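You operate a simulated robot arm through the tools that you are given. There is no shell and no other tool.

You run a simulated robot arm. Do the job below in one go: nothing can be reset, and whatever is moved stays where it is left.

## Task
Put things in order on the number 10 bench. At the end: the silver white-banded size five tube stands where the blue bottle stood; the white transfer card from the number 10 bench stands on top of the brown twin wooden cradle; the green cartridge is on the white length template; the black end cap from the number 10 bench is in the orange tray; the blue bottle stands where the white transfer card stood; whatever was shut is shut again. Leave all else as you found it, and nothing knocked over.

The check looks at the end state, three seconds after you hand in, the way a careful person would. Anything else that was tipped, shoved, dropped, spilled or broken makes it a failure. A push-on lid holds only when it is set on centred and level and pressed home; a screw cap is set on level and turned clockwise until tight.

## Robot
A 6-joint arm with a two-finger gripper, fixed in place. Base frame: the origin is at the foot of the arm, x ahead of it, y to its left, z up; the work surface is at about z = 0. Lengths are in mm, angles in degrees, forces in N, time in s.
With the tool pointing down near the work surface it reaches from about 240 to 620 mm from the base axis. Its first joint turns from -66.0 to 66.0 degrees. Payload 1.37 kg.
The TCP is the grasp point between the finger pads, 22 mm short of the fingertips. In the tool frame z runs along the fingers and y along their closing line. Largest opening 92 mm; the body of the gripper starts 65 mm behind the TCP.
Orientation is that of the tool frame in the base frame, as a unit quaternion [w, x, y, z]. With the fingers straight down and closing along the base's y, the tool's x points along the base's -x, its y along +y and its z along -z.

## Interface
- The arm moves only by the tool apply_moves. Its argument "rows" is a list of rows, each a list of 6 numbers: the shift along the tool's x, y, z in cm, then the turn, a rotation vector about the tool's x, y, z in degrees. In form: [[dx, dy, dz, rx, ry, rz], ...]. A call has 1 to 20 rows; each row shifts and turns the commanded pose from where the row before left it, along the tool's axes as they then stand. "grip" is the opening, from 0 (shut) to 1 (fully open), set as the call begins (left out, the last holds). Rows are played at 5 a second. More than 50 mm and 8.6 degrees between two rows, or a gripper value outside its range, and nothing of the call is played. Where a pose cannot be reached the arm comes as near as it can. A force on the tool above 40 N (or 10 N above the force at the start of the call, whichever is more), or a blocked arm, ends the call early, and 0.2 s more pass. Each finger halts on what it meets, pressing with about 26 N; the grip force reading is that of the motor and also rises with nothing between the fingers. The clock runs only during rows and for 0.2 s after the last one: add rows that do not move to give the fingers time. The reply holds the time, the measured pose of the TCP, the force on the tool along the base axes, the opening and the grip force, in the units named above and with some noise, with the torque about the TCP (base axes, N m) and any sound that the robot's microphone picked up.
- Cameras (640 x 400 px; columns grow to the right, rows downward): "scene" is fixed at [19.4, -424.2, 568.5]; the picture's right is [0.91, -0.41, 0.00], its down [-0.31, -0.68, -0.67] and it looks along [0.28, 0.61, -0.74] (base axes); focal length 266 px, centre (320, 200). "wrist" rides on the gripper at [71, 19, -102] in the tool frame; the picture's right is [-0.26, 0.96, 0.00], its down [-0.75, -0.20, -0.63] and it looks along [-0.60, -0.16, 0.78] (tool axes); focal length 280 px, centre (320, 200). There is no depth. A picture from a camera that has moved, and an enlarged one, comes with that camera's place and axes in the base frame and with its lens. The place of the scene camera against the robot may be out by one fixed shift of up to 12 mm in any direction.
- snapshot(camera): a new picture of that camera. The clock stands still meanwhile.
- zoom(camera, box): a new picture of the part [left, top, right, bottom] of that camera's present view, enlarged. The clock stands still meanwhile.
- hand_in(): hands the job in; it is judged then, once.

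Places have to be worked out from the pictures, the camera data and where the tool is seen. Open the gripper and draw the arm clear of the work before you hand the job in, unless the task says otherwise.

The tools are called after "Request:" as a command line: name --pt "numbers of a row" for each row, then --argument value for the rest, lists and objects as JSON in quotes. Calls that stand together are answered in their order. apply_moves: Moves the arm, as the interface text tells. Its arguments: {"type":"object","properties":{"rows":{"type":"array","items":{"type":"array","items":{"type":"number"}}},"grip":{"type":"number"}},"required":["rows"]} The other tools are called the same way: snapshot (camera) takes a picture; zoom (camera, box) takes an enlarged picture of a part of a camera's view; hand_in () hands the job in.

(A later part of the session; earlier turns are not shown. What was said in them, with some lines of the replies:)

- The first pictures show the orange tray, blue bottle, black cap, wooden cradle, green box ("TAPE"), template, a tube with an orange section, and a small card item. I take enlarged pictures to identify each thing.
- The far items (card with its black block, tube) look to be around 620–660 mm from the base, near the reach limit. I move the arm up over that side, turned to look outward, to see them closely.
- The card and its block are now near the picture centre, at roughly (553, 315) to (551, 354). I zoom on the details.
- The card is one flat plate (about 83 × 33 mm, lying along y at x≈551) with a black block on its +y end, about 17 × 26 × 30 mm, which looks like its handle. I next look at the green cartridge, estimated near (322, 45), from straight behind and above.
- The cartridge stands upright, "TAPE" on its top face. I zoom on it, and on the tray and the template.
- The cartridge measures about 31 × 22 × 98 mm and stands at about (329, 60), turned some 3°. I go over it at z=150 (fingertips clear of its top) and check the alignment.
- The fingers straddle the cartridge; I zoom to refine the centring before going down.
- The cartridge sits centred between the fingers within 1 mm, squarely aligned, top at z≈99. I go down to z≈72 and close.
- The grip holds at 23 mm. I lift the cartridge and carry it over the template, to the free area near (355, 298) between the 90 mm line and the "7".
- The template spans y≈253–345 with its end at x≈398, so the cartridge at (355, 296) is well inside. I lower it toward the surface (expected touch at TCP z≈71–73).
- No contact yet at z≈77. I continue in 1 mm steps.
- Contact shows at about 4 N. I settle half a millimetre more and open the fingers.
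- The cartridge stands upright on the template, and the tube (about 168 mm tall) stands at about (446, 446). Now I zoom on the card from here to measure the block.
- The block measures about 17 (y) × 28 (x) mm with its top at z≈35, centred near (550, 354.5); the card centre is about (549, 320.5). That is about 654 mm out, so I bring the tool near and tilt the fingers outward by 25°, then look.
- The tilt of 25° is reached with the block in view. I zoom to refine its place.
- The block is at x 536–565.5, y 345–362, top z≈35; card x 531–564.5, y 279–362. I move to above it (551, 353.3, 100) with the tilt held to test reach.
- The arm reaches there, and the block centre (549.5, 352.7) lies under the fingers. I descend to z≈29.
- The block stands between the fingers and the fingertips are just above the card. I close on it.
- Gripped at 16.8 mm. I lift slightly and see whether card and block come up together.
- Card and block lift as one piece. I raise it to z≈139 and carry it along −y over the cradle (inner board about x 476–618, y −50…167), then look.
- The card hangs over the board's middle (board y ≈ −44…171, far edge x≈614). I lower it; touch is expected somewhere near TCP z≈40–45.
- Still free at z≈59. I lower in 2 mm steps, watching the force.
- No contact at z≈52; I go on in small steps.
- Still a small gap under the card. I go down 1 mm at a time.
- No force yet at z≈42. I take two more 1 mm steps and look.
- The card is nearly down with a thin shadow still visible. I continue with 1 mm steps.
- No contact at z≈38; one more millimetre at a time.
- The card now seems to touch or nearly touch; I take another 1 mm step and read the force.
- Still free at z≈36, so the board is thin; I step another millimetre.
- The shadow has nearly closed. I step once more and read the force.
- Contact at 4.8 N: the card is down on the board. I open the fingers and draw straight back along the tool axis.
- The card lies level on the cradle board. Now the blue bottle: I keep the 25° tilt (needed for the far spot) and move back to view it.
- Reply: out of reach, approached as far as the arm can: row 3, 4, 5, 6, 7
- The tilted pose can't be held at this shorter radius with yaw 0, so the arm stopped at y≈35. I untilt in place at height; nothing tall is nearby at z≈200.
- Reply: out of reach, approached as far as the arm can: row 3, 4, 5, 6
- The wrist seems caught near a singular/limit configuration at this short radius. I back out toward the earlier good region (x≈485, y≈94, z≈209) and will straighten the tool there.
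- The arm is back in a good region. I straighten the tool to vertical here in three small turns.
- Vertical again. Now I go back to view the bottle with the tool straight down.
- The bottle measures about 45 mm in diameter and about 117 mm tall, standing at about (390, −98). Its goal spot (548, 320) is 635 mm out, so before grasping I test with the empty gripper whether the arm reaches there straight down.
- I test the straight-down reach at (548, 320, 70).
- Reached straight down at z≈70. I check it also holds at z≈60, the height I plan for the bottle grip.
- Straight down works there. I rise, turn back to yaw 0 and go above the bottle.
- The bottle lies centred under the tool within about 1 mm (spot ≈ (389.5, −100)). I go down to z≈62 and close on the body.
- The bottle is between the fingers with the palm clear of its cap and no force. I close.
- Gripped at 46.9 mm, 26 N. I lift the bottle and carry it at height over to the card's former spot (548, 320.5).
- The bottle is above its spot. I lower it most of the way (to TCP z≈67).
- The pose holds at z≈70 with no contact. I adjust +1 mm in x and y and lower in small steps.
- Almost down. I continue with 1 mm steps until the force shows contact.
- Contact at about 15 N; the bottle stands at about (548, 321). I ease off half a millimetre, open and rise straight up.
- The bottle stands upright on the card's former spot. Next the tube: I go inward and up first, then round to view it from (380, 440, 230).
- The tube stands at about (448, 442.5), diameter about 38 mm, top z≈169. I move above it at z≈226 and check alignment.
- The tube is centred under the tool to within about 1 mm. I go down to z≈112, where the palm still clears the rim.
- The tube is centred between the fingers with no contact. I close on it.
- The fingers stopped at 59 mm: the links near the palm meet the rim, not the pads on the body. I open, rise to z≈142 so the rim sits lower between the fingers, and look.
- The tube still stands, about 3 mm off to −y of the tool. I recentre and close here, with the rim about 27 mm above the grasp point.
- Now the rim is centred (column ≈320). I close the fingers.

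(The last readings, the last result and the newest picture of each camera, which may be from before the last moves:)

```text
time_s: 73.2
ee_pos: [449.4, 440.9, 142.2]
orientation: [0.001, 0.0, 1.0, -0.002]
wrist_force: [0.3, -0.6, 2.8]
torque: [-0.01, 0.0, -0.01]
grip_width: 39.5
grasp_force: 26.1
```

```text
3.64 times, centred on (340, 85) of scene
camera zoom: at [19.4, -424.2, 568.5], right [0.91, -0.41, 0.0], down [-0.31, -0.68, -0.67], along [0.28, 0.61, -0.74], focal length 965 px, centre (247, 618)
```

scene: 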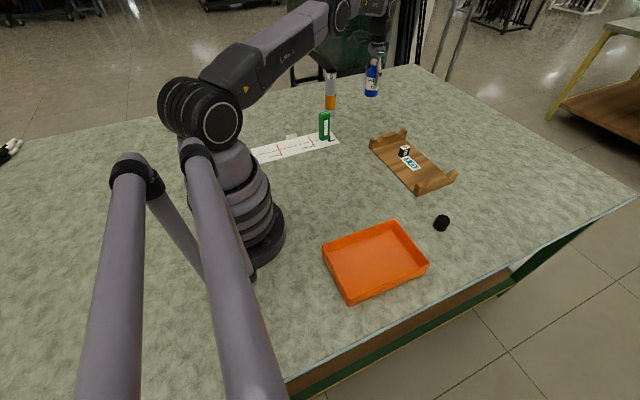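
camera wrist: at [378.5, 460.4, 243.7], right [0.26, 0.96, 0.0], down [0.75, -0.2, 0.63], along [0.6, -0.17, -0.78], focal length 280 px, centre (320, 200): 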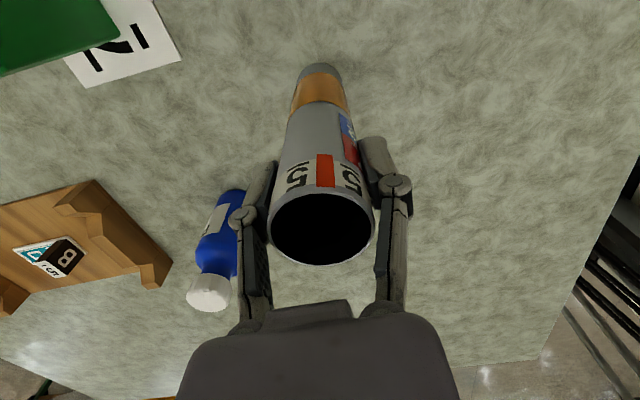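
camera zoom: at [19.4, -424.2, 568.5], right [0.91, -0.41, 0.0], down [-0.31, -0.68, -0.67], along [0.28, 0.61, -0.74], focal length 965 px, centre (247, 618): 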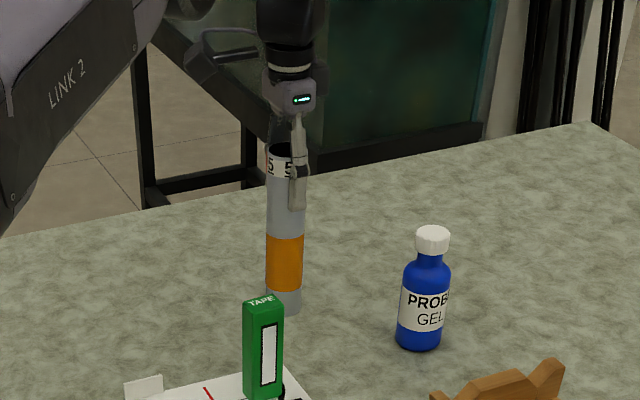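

Gripped at 39.5 mm on the body. I lift and carry the tube along a clear path (well away from cartridge and cradle) to the bottle's former spot (389, −100).

Request:
apply_moves --pt "0 0 -1.0 0 0 0" --pt "0 0 -2.5 0 0 0" --pt "0 0 -2.5 0 0 0" --pt "0.465 -4.16 -0.25 0 0 0" --pt "0.465 -4.16 -0.25 0 0 0" --pt "0.465 -4.16 -0.25 0 0 0" --pt "0.465 -4.16 -0.25 0 0 0" --pt "0.465 -4.16 -0.25 0 0 0" --pt "0.465 -4.16 -0.25 0 0 0" --pt "0.465 -4.16 -0.25 0 0 0" --pt "0.465 -4.16 -0.25 0 0 0" --pt "0.465 -4.16 -0.25 0 0 0" --pt "0.465 -4.16 -0.25 0 0 0" --pt "0.465 -4.16 -0.25 0 0 0" --pt "0.465 -4.16 -0.25 0 0 0" --pt "0.465 -4.16 -0.25 0 0 0" --pt "0 0 0 0 0 0" --pt "0 0 0 0 0 0"

Request:
snapshot --camera "wrist"

Request:
snapshot --camera "scene"

```text
time_s: 77.0
ee_pos: [387.3, -100.0, 235.1]
orientation: [0.002, 0.0, 1.0, -0.001]
wrist_force: [0.4, 0.0, -0.9]
torque: [-0.03, -0.02, -0.01]
grip_width: 39.5
grasp_force: 26.5
```

```text
taken
camera wrist: at [315.7, -81.0, 338.5], right [0.26, 0.96, 0.0], down [0.75, -0.2, 0.63], along [0.6, -0.17, -0.78], focal length 280 px, centre (320, 200)
```

wrist: 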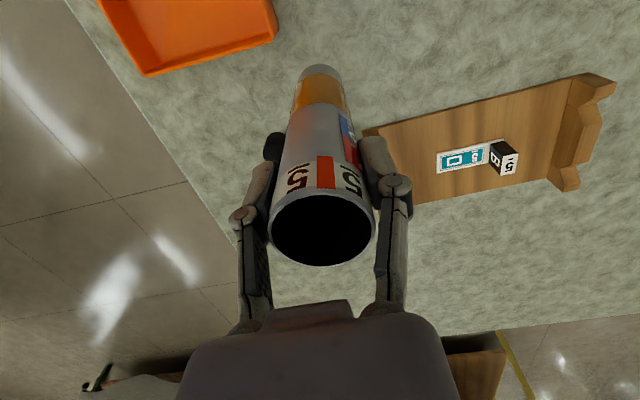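

```text
taken
```

scene: 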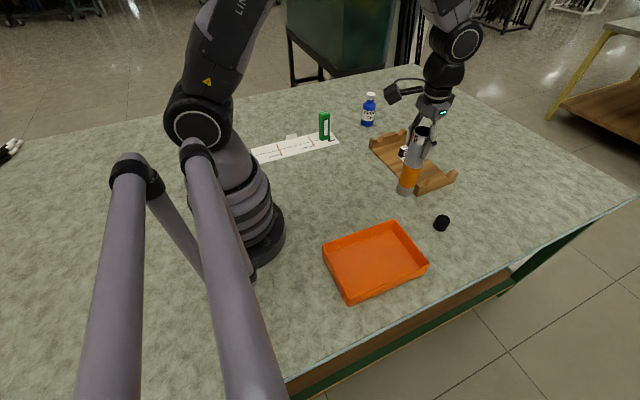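

The tube hangs over the bottle's spot. I correct +2 mm in x and lower most of the way (to TCP z≈148).

Request:
apply_moves --pt "-0.2 0 2.0 0 0 0" --pt "0 0 2.5 0 0 0" --pt "0 0 2.2 0 0 0" --pt "0 0 1.3 0 0 0" --pt "0 0 0.6 0 0 0" --pt "0 0 0 0 0 0"

Request:
snapshot --camera "wrist"

Request:
zoom --camera "scene" --box '[340, 110, 480, 240]'

```text
time_s: 78.4
ee_pos: [387.8, -100.1, 149.3]
orientation: [0.001, 0.001, 1.0, -0.001]
wrist_force: [-0.2, -0.1, -0.8]
torque: [-0.01, 0.0, 0.0]
grip_width: 39.3
grasp_force: 26.3
```

```text
taken
camera wrist: at [317.3, -81.8, 252.1], right [0.26, 0.96, 0.0], down [0.75, -0.2, 0.63], along [0.6, -0.17, -0.78], focal length 280 px, centre (320, 200)
```

wrist: 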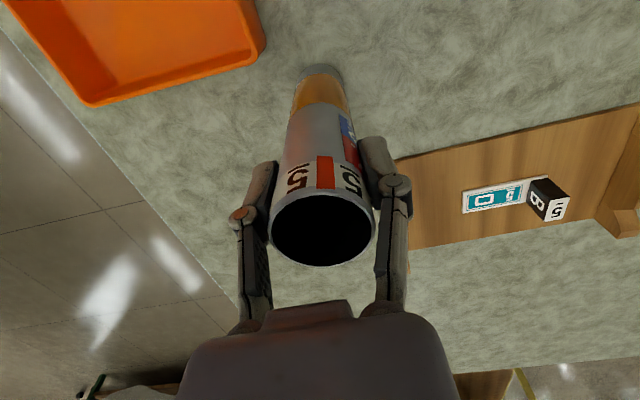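

```text
3.08 times, centred on (410, 175) of scene
camera zoom: at [19.4, -424.2, 568.5], right [0.91, -0.41, 0.0], down [-0.31, -0.68, -0.67], along [0.28, 0.61, -0.74], focal length 817 px, centre (43, 277)
```

zoom: 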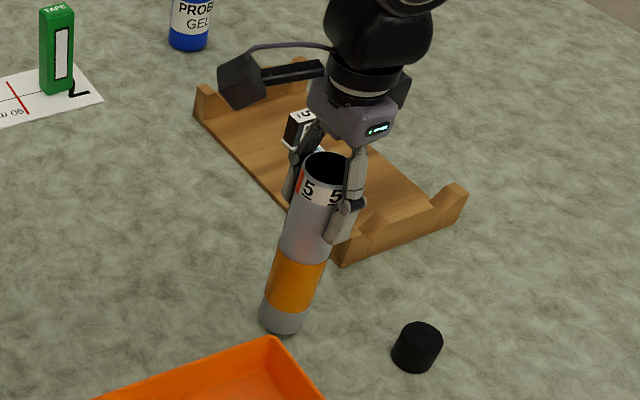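

The tube's foot appears at the same picture spot where the bottle's foot was. I lower in small steps to contact.

Request:
apply_moves --pt "0 0 0.2 0 0 0" --pt "0 0 0.2 0 0 0" --pt "0 0 0.1 0 0 0" --pt "0 0 0 0 0 0"

```text
time_s: 79.4
ee_pos: [391.6, -100.2, 144.8]
orientation: [0.001, -0.001, 1.0, 0.0]
wrist_force: [0.3, -0.1, -0.1]
torque: [0.0, 0.03, 0.02]
grip_width: 39.4
grasp_force: 25.9
```

No contact yet; I go on in 1 mm steps.

Request:
apply_moves --pt "0 0 0.1 0 0 0" --pt "0 0 0.1 0 0 0" --pt "0 0 0 0 0 0"

```text
time_s: 80.2
ee_pos: [390.1, -100.6, 142.2]
orientation: [0.001, 0.001, 1.0, -0.001]
wrist_force: [0.2, 0.7, -0.6]
torque: [0.02, 0.03, 0.0]
grip_width: 39.3
grasp_force: 25.8
```

Still hanging free at z≈142; another 1 mm.

Request:
apply_moves --pt "0 0 0.1 0 0 0" --pt "0 0 0 0 0 0"

```text
time_s: 80.8
ee_pos: [390.2, -101.7, 140.7]
orientation: [0.0, 0.001, 1.0, -0.001]
wrist_force: [0.6, 0.1, -0.4]
torque: [0.0, 0.02, -0.03]
grip_width: 39.5
grasp_force: 26.2
```

Free still at z≈141; another 1 mm step.

Request:
apply_moves --pt "0 0 0.1 0 0 0" --pt "0 0 0 0 0 0"

```text
time_s: 81.4
ee_pos: [390.8, -101.1, 141.5]
orientation: [0.001, 0.001, 1.0, -0.001]
wrist_force: [-3.3, -0.7, 16.5]
torque: [0.0, 0.4, -0.07]
grip_width: 39.5
grasp_force: 25.9
```

Contact at about 16 N: the tube stands. I ease half a millimetre up, open and rise straight.

Request:
apply_moves --pt "0 0 -0.05 0 0 0" --pt "0 0 0 0 0 0"

Request:
apply_moves --pt "0 0 0 0 0 0" --pt "0 0 0 0 0 0" --pt "0 0 0 0 0 0" --pt "0 0 0 0 0 0" --pt "0 0 -1.5 0 0 0" --pt "0 0 -3 0 0 0" --pt "0 0 -3 0 0 0" --pt "0 0 0 0 0 0" --grip 1

Request:
snapshot --camera "wrist"

Request:
zoom --camera "scene" --box '[340, 110, 480, 240]'

```text
time_s: 82.0
ee_pos: [391.4, -101.1, 140.7]
orientation: [0.001, 0.0, 1.0, -0.001]
wrist_force: [-0.4, -1.6, 11.1]
torque: [-0.15, 0.11, 0.03]
grip_width: 39.4
grasp_force: 26.0
```

```text
time_s: 83.8
ee_pos: [390.8, -99.3, 214.6]
orientation: [0.002, 0.0, 1.0, 0.0]
wrist_force: [-0.2, -0.5, 0.1]
torque: [0.01, 0.0, 0.01]
grip_width: 92.2
grasp_force: 0.1
```

```text
taken
camera wrist: at [318.9, -80.1, 318.3], right [0.26, 0.96, 0.0], down [0.75, -0.2, 0.63], along [0.6, -0.17, -0.78], focal length 280 px, centre (320, 200)
```

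wrist: 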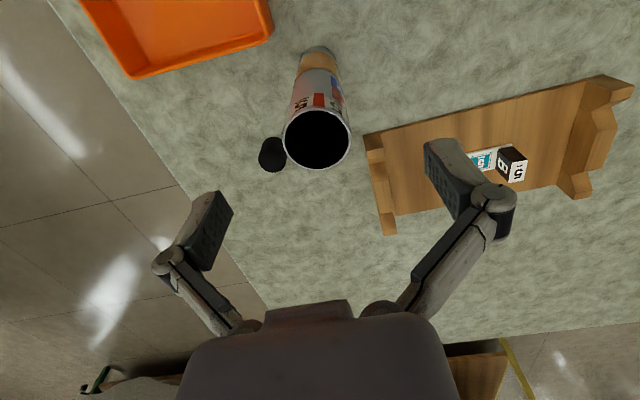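

```text
3.08 times, centred on (410, 175) of scene
camera zoom: at [19.4, -424.2, 568.5], right [0.91, -0.41, 0.0], down [-0.31, -0.68, -0.67], along [0.28, 0.61, -0.74], focal length 817 px, centre (43, 277)
```

zoom: 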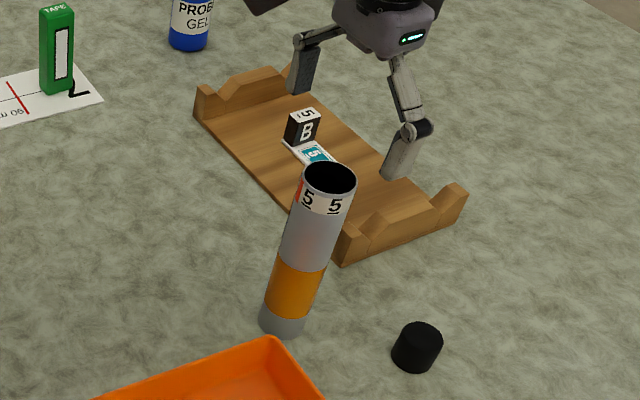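

The tube stands straight on the bottle's former spot. Now the black end cap near (470, −181): I move above it at height and turn the tool by 30° so the camera bracket stays away from the tube.

Request:
apply_moves --pt "-2.67 -2.73 -0.2 0 0 0" --pt "-2.67 -2.73 0 0 0 0" --pt "-2.67 -2.73 0 0 0 0" --pt "0 0 0 0 0 -7.5" --pt "0 0 0 0 0 -7.5" --pt "0 0 0 0 0 -7.5" --pt "0 0 0 0 0 -7.5" --pt "0 0 0 0 0 0" --grip 0.75

Request:
snapshot --camera "wrist"

Request:
snapshot --camera "scene"

Request:
zoom --camera "wrist" --box '[260, 40, 380, 160]'

```text
time_s: 85.6
ee_pos: [470.4, -183.2, 218.0]
orientation: [0.0, -0.258, 0.966, -0.001]
wrist_force: [-0.9, -0.2, -0.1]
torque: [-0.01, 0.02, 0.01]
grip_width: 69.2
grasp_force: 0.1
```

```text
taken
camera wrist: at [398.2, -201.8, 320.5], right [-0.26, 0.97, 0.0], down [0.75, 0.2, 0.63], along [0.61, 0.16, -0.78], focal length 280 px, centre (320, 200)
```

wrist: 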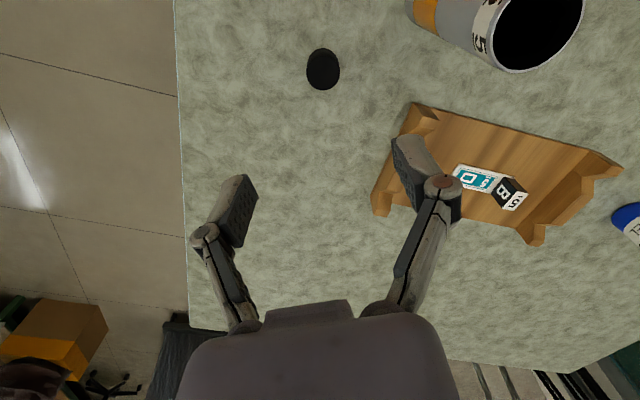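

```text
taken
```

scene: 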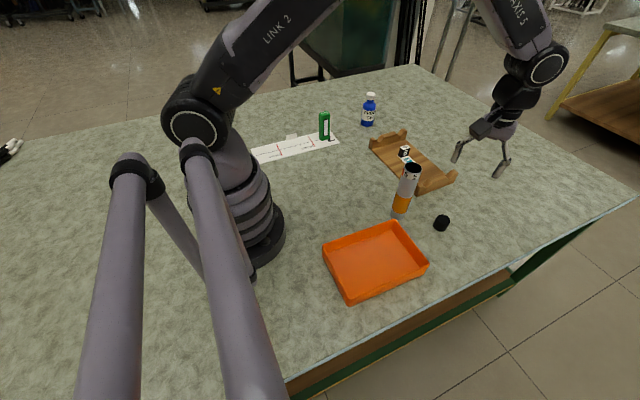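

```text
3.33 times, centred on (320, 100) of wrist
camera zoom: at [398.2, -201.8, 320.5], right [-0.26, 0.97, 0.0], down [0.75, 0.2, 0.63], along [0.61, 0.16, -0.78], focal length 935 px, centre (320, 533)
```

zoom: 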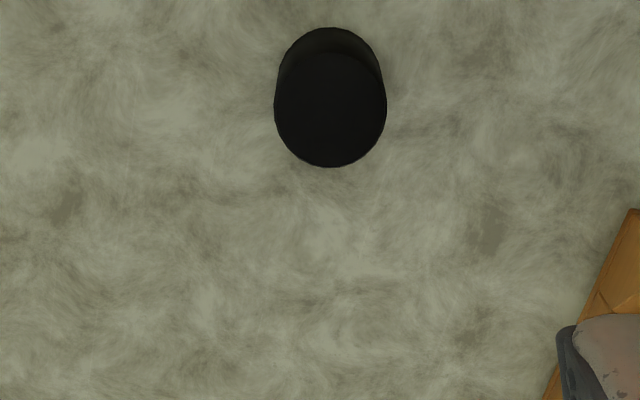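

The cap (about 33 mm wide, 30 mm tall) is at about (468, −180), under the tool. I recentre, descend partway to z≈80 and check clearance to the tube.

Request:
apply_moves --pt "-0.04 0.26 3.5 0 0 0" --pt "0 0 3.5 0 0 0" --pt "0 0 3.5 0 0 0" --pt "0 0 3.3 0 0 0" --pt "0 0 0 0 0 0"

Request:
snapshot --camera "wrist"

Request:
snapshot --camera "scene"

```text
time_s: 86.8
ee_pos: [469.1, -178.0, 77.8]
orientation: [0.001, -0.259, 0.966, -0.002]
wrist_force: [0.5, 0.0, -0.9]
torque: [0.02, -0.01, 0.02]
grip_width: 69.1
grasp_force: 0.1
```

```text
taken
camera wrist: at [397.5, -197.3, 180.3], right [-0.25, 0.97, 0.0], down [0.75, 0.2, 0.63], along [0.61, 0.16, -0.78], focal length 280 px, centre (320, 200)
```

wrist: 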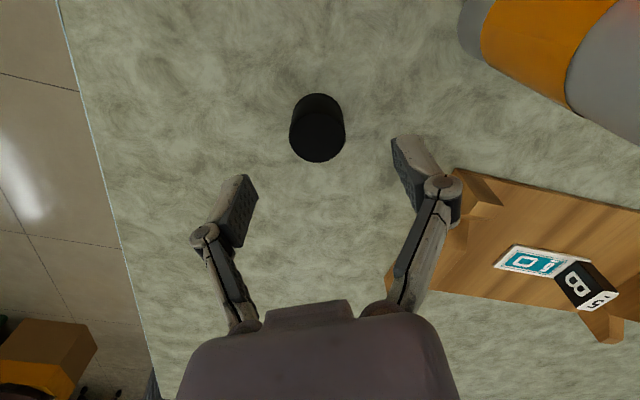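

```text
taken
```

scene: 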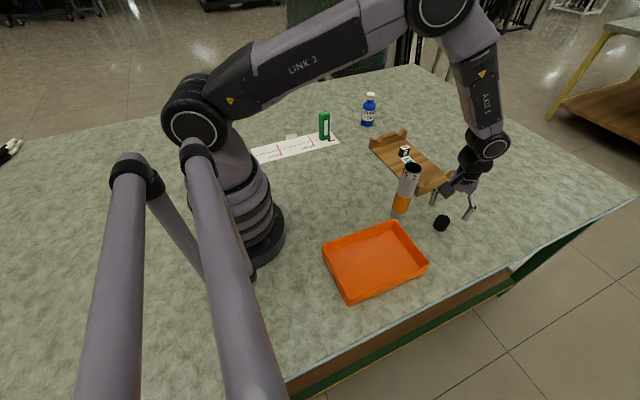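

The forearm is high and clear of the tube. I shift −2 mm along the closing line and descend to z≈26.

Request:
apply_moves --pt "0.05 -0.18 2.5 0 0 0" --pt "0 0 1.5 0 0 0" --pt "0 0 0.8 0 0 0" --pt "0 0 0.4 0 0 0" --pt "0 0 0 0 0 0"

Request:
snapshot --camera "wrist"

```text
time_s: 88.0
ee_pos: [469.4, -182.2, 27.1]
orientation: [0.0, -0.259, 0.966, -0.001]
wrist_force: [1.1, -0.2, 0.0]
torque: [0.01, -0.05, 0.02]
grip_width: 69.0
grasp_force: 0.1
```

```text
taken
camera wrist: at [398.0, -201.4, 129.3], right [-0.25, 0.97, 0.0], down [0.75, 0.2, 0.63], along [0.61, 0.16, -0.78], focal length 280 px, centre (320, 200)
```

wrist: 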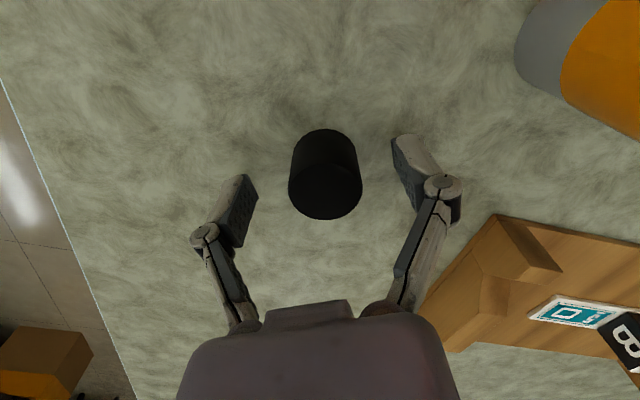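

The cap stands between the fingers; I close.

Request:
apply_moves --pt "0 0.15 0 0 0 0" --pt "0 0 0 0 0 0" --pt "0 0 0 0 0 0" --pt "0 0 0 0 0 0" --pt "0 0 0 0 0 0" --grip 0

Request:
snapshot --camera "wrist"

```text
time_s: 89.2
ee_pos: [468.7, -181.8, 27.2]
orientation: [0.0, -0.259, 0.966, -0.001]
wrist_force: [0.4, 0.4, -0.2]
torque: [-0.03, 0.01, 0.0]
grip_width: 31.1
grasp_force: 25.9
```

```text
taken
camera wrist: at [397.1, -200.1, 129.5], right [-0.25, 0.97, 0.0], down [0.75, 0.2, 0.63], along [0.61, 0.16, -0.78], focal length 280 px, centre (320, 200)
```

wrist: 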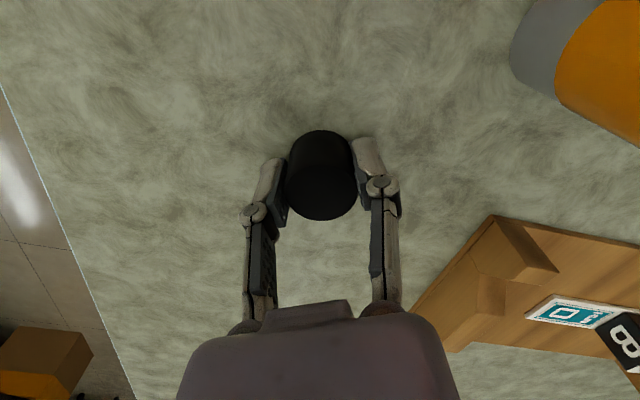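

Gripped at 31 mm. I lift to z≈150 and carry the cap over the tray's middle, about (265, −205).

Request:
apply_moves --pt "0 0 -3.0 0 0 0" --pt "0 0 -4.7 0 0 0" --pt "0 0 -4.7 0 0 0" --pt "3.145 1.353 0 0 0 0" --pt "3.145 1.353 0 0 0 0" --pt "3.145 1.353 0 0 0 0" --pt "3.145 1.353 0 0 0 0" --pt "3.145 1.353 0 0 0 0" --pt "3.145 1.353 0 0 0 0" --pt "0 0 0 0 0 0"

Request:
snapshot --camera "wrist"

Request:
snapshot --camera "scene"

```text
time_s: 91.4
ee_pos: [264.8, -206.5, 151.7]
orientation: [0.001, -0.258, 0.966, -0.001]
wrist_force: [-0.1, -0.1, -0.6]
torque: [-0.02, 0.0, 0.03]
grip_width: 31.1
grasp_force: 26.5
```

```text
taken
camera wrist: at [193.0, -225.6, 253.3], right [-0.25, 0.97, 0.0], down [0.75, 0.2, 0.63], along [0.61, 0.16, -0.78], focal length 280 px, centre (320, 200)
```

wrist: 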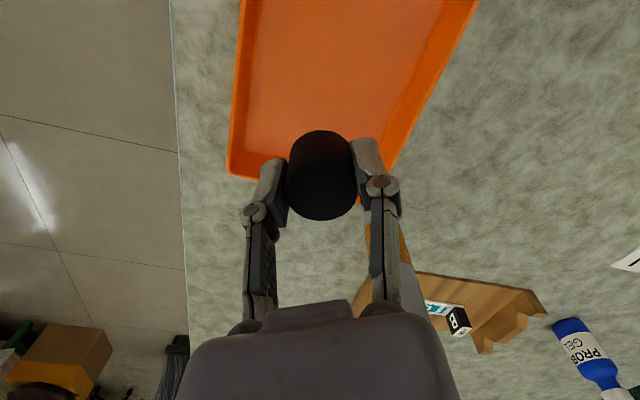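

```text
taken
```

scene: 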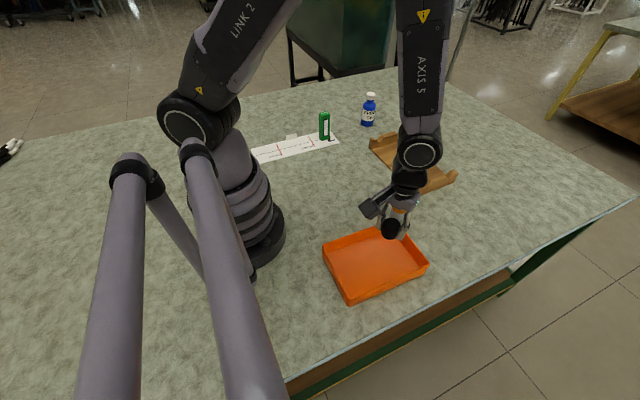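

The drop point is well inside the tray. I lower the cap toward the tray floor.

Request:
apply_moves --pt "0 0 3.5 0 0 0" --pt "0 0 3.5 0 0 0" --pt "0 0 2.6 0 0 0" --pt "0 0 1.5 0 0 0" --pt "0 0 0 0 0 0"

Request:
snapshot --camera "wrist"

Request:
zoom --camera "scene" --box '[310, 180, 450, 310]'

```text
time_s: 92.6
ee_pos: [264.4, -203.8, 38.7]
orientation: [0.001, -0.258, 0.966, -0.001]
wrist_force: [0.1, -0.6, 0.0]
torque: [0.03, 0.04, -0.01]
grip_width: 30.8
grasp_force: 25.8
```

```text
taken
camera wrist: at [193.2, -223.7, 142.0], right [-0.25, 0.97, 0.0], down [0.75, 0.2, 0.63], along [0.61, 0.16, -0.78], focal length 280 px, centre (320, 200)
```

wrist: 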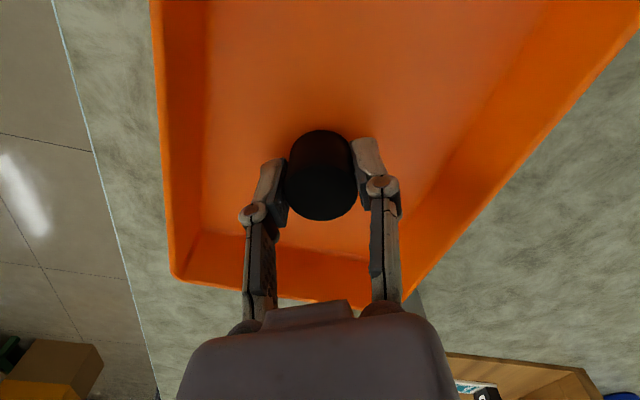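

```text
3.08 times, centred on (380, 245) of scene
camera zoom: at [19.4, -424.2, 568.5], right [0.91, -0.41, 0.0], down [-0.31, -0.68, -0.67], along [0.28, 0.61, -0.74], focal length 817 px, centre (135, 62)
```

zoom: 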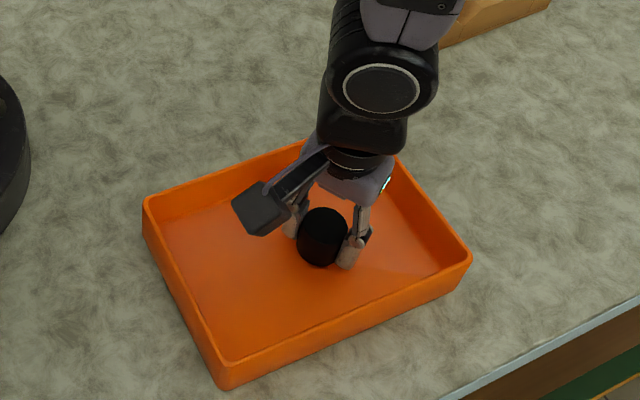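

The cap is inside the tray walls, about 8 mm above the floor. I lower in small steps.

Request:
apply_moves --pt "0 0 0.2 0 0 0" --pt "0 0 0.2 0 0 0" --pt "0 0 0.1 0 0 0" --pt "0 0 0 0 0 0"

```text
time_s: 93.6
ee_pos: [265.8, -205.5, 35.5]
orientation: [0.0, -0.259, 0.966, -0.001]
wrist_force: [-0.1, -0.4, 0.0]
torque: [-0.01, 0.0, 0.0]
grip_width: 31.4
grasp_force: 26.7
```

No contact yet; I continue down in 1 mm steps.

Request:
apply_moves --pt "0 0 0.1 0 0 0" --pt "0 0 0.1 0 0 0" --pt "0 0 0.1 0 0 0" --pt "0 0 0 0 0 0"

```text
time_s: 94.6
ee_pos: [264.8, -206.4, 33.2]
orientation: [0.0, -0.259, 0.966, -0.001]
wrist_force: [-0.7, -0.1, 0.3]
torque: [-0.01, 0.02, 0.02]
grip_width: 31.3
grasp_force: 26.6
```

Still free at z≈32; two more 1 mm steps.

Request:
apply_moves --pt "0 0 0.1 0 0 0" --pt "0 0 0.1 0 0 0" --pt "0 0 0 0 0 0"

```text
time_s: 95.4
ee_pos: [265.1, -205.0, 30.7]
orientation: [0.0, -0.259, 0.966, -0.001]
wrist_force: [-1.1, 2.7, 13.1]
torque: [-0.02, -0.06, -0.03]
grip_width: 31.0
grasp_force: 26.4
```

Contact at 13 N: the cap is on the tray floor. I open moderately and rise straight up out of the tray.

Request:
apply_moves --pt "0 0 -0.05 0 0 0" --pt "0 0 0 0 0 0" --pt "0 0 0 0 0 0" --pt "0 0 0 0 0 0" --pt "0 0 -1.0 0 0 0" --pt "0 0 -3.0 0 0 0" --pt "0 0 -4.5 0 0 0" --pt "0 0 -4.5 0 0 0" --pt "0 0 -4.5 0 0 0" --pt "0 0 0 0 0 0" --grip 0.6

Request:
snapshot --camera "wrist"

Request:
snapshot --camera "scene"

```text
time_s: 97.6
ee_pos: [261.9, -202.9, 204.2]
orientation: [0.0, -0.259, 0.966, -0.001]
wrist_force: [0.6, 0.4, 0.0]
torque: [0.01, 0.04, 0.0]
grip_width: 55.3
grasp_force: 0.1
```

```text
taken
camera wrist: at [192.1, -222.1, 308.0], right [-0.25, 0.97, 0.0], down [0.75, 0.2, 0.63], along [0.61, 0.16, -0.78], focal length 280 px, centre (320, 200)
```

wrist: 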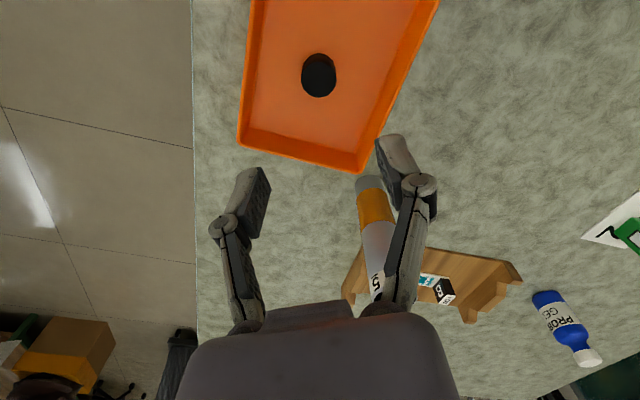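

```text
taken
```

scene: 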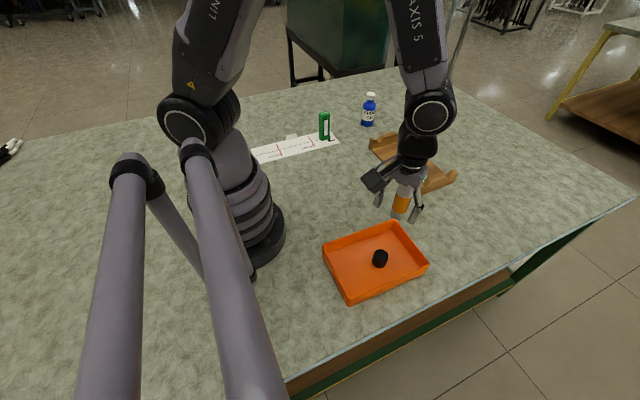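

The cap stands on the tray floor. I rise well above everything, turn back to yaw 0 and go to the starting area with the gripper open.

Request:
apply_moves --pt "0 0 -4.8 0 0 0" --pt "0 0 -4.8 0 0 0" --pt "0 0 0 0 0 7.5" --pt "0 0 0 0 0 7.5" --pt "0 0 0 0 0 7.5" --pt "0 0 0 0 0 7.5" --pt "-1.7 3.64 0 0 0 0" --pt "-1.7 3.64 0 0 0 0" --pt "-1.7 3.64 0 0 0 0" --pt "-1.7 3.64 0 0 0 0" --pt "-1.7 3.64 0 0 0 0" --pt "0 0 0 0 0 0" --grip 1

Request:
snapshot --camera "wrist"

Request:
snapshot --camera "scene"

Request:
zoom --camera "scene" --box '[300, 70, 480, 210]'

Request:
zoom --camera "scene" --box '[310, 180, 470, 310]'

```text
time_s: 100.2
ee_pos: [349.8, -23.2, 300.9]
orientation: [0.0, 0.001, 1.0, -0.001]
wrist_force: [-0.9, -0.5, -0.8]
torque: [-0.01, 0.01, 0.02]
grip_width: 92.1
grasp_force: 0.0
```

```text
taken
camera wrist: at [278.1, -3.4, 402.9], right [0.26, 0.96, 0.0], down [0.75, -0.2, 0.63], along [0.6, -0.17, -0.78], focal length 280 px, centre (320, 200)
```

wrist: 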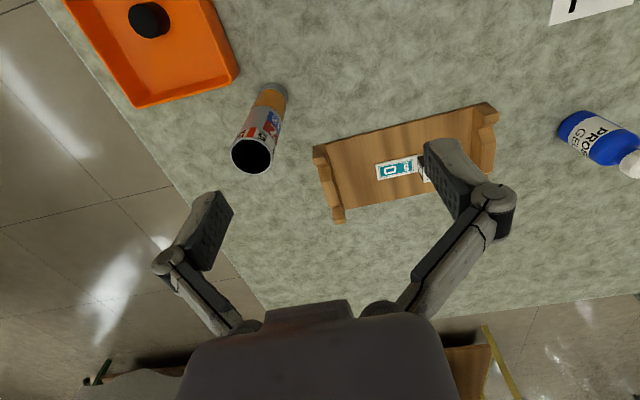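

```text
taken
```

scene: 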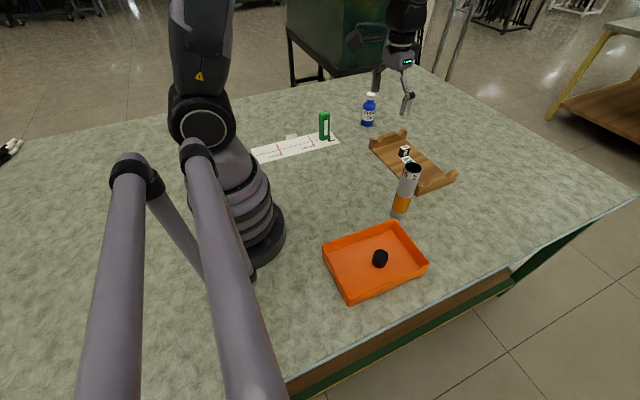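

```text
2.86 times, centred on (390, 140) of scene
camera zoom: at [19.4, -424.2, 568.5], right [0.91, -0.41, 0.0], down [-0.31, -0.68, -0.67], along [0.28, 0.61, -0.74], focal length 758 px, centre (120, 371)
```

zoom: 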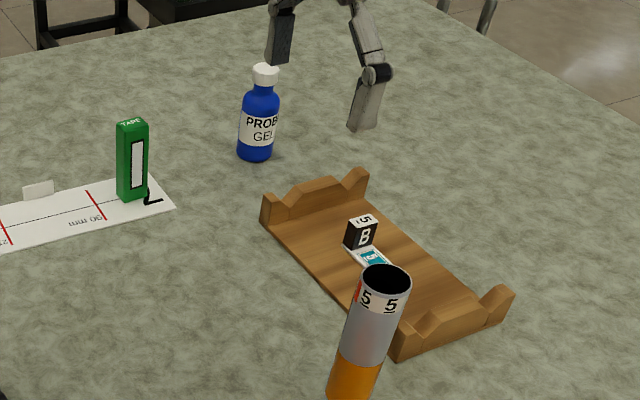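

```text
3.08 times, centred on (390, 245) of scene
camera zoom: at [19.4, -424.2, 568.5], right [0.91, -0.41, 0.0], down [-0.31, -0.68, -0.67], along [0.28, 0.61, -0.74], focal length 817 px, centre (105, 62)
```

zoom: 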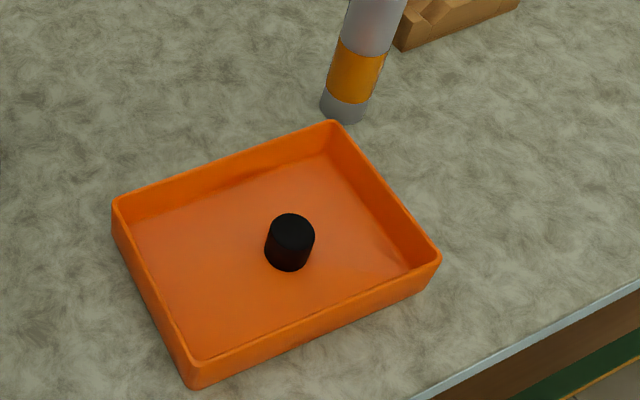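

Everything looks right. The tube stands on the bottle's spot, the card lies level on the cradle, and the cartridge stands on the template. The end cap is in the tray, and the capped bottle stands on the card's spot. Tray, cradle and template have not moved. The gripper is open and clear, so I hand in.

Request:
hand_in

```text
The job is handed in.
```

The bench is in order and the job is handed in. No verdict came back, so the positions below are from my own final pictures and readings.

- **Silver tube:** it stands upright where the blue bottle stood, at about (390, −100). My first grip met the rim instead of the body. I opened, rose and took it again, and the tube stayed standing throughout.
- **White transfer card:** it lies level on the board of the wooden cradle, roughly in the middle. The black block on its end came along as one piece.
- **Green cartridge:** it stands upright on the white length template, between the 90 mm line and the "7".
- **Black end cap:** it stands on the floor of the orange tray.
- **Blue bottle:** it stands where the card was, at about (548, 321), with its white cap still on. I never opened it, so nothing needed shutting again.

The tray, cradle and template are where they were in the first pictures, and nothing was knocked over. The arm is back near its starting pose with the gripper open.
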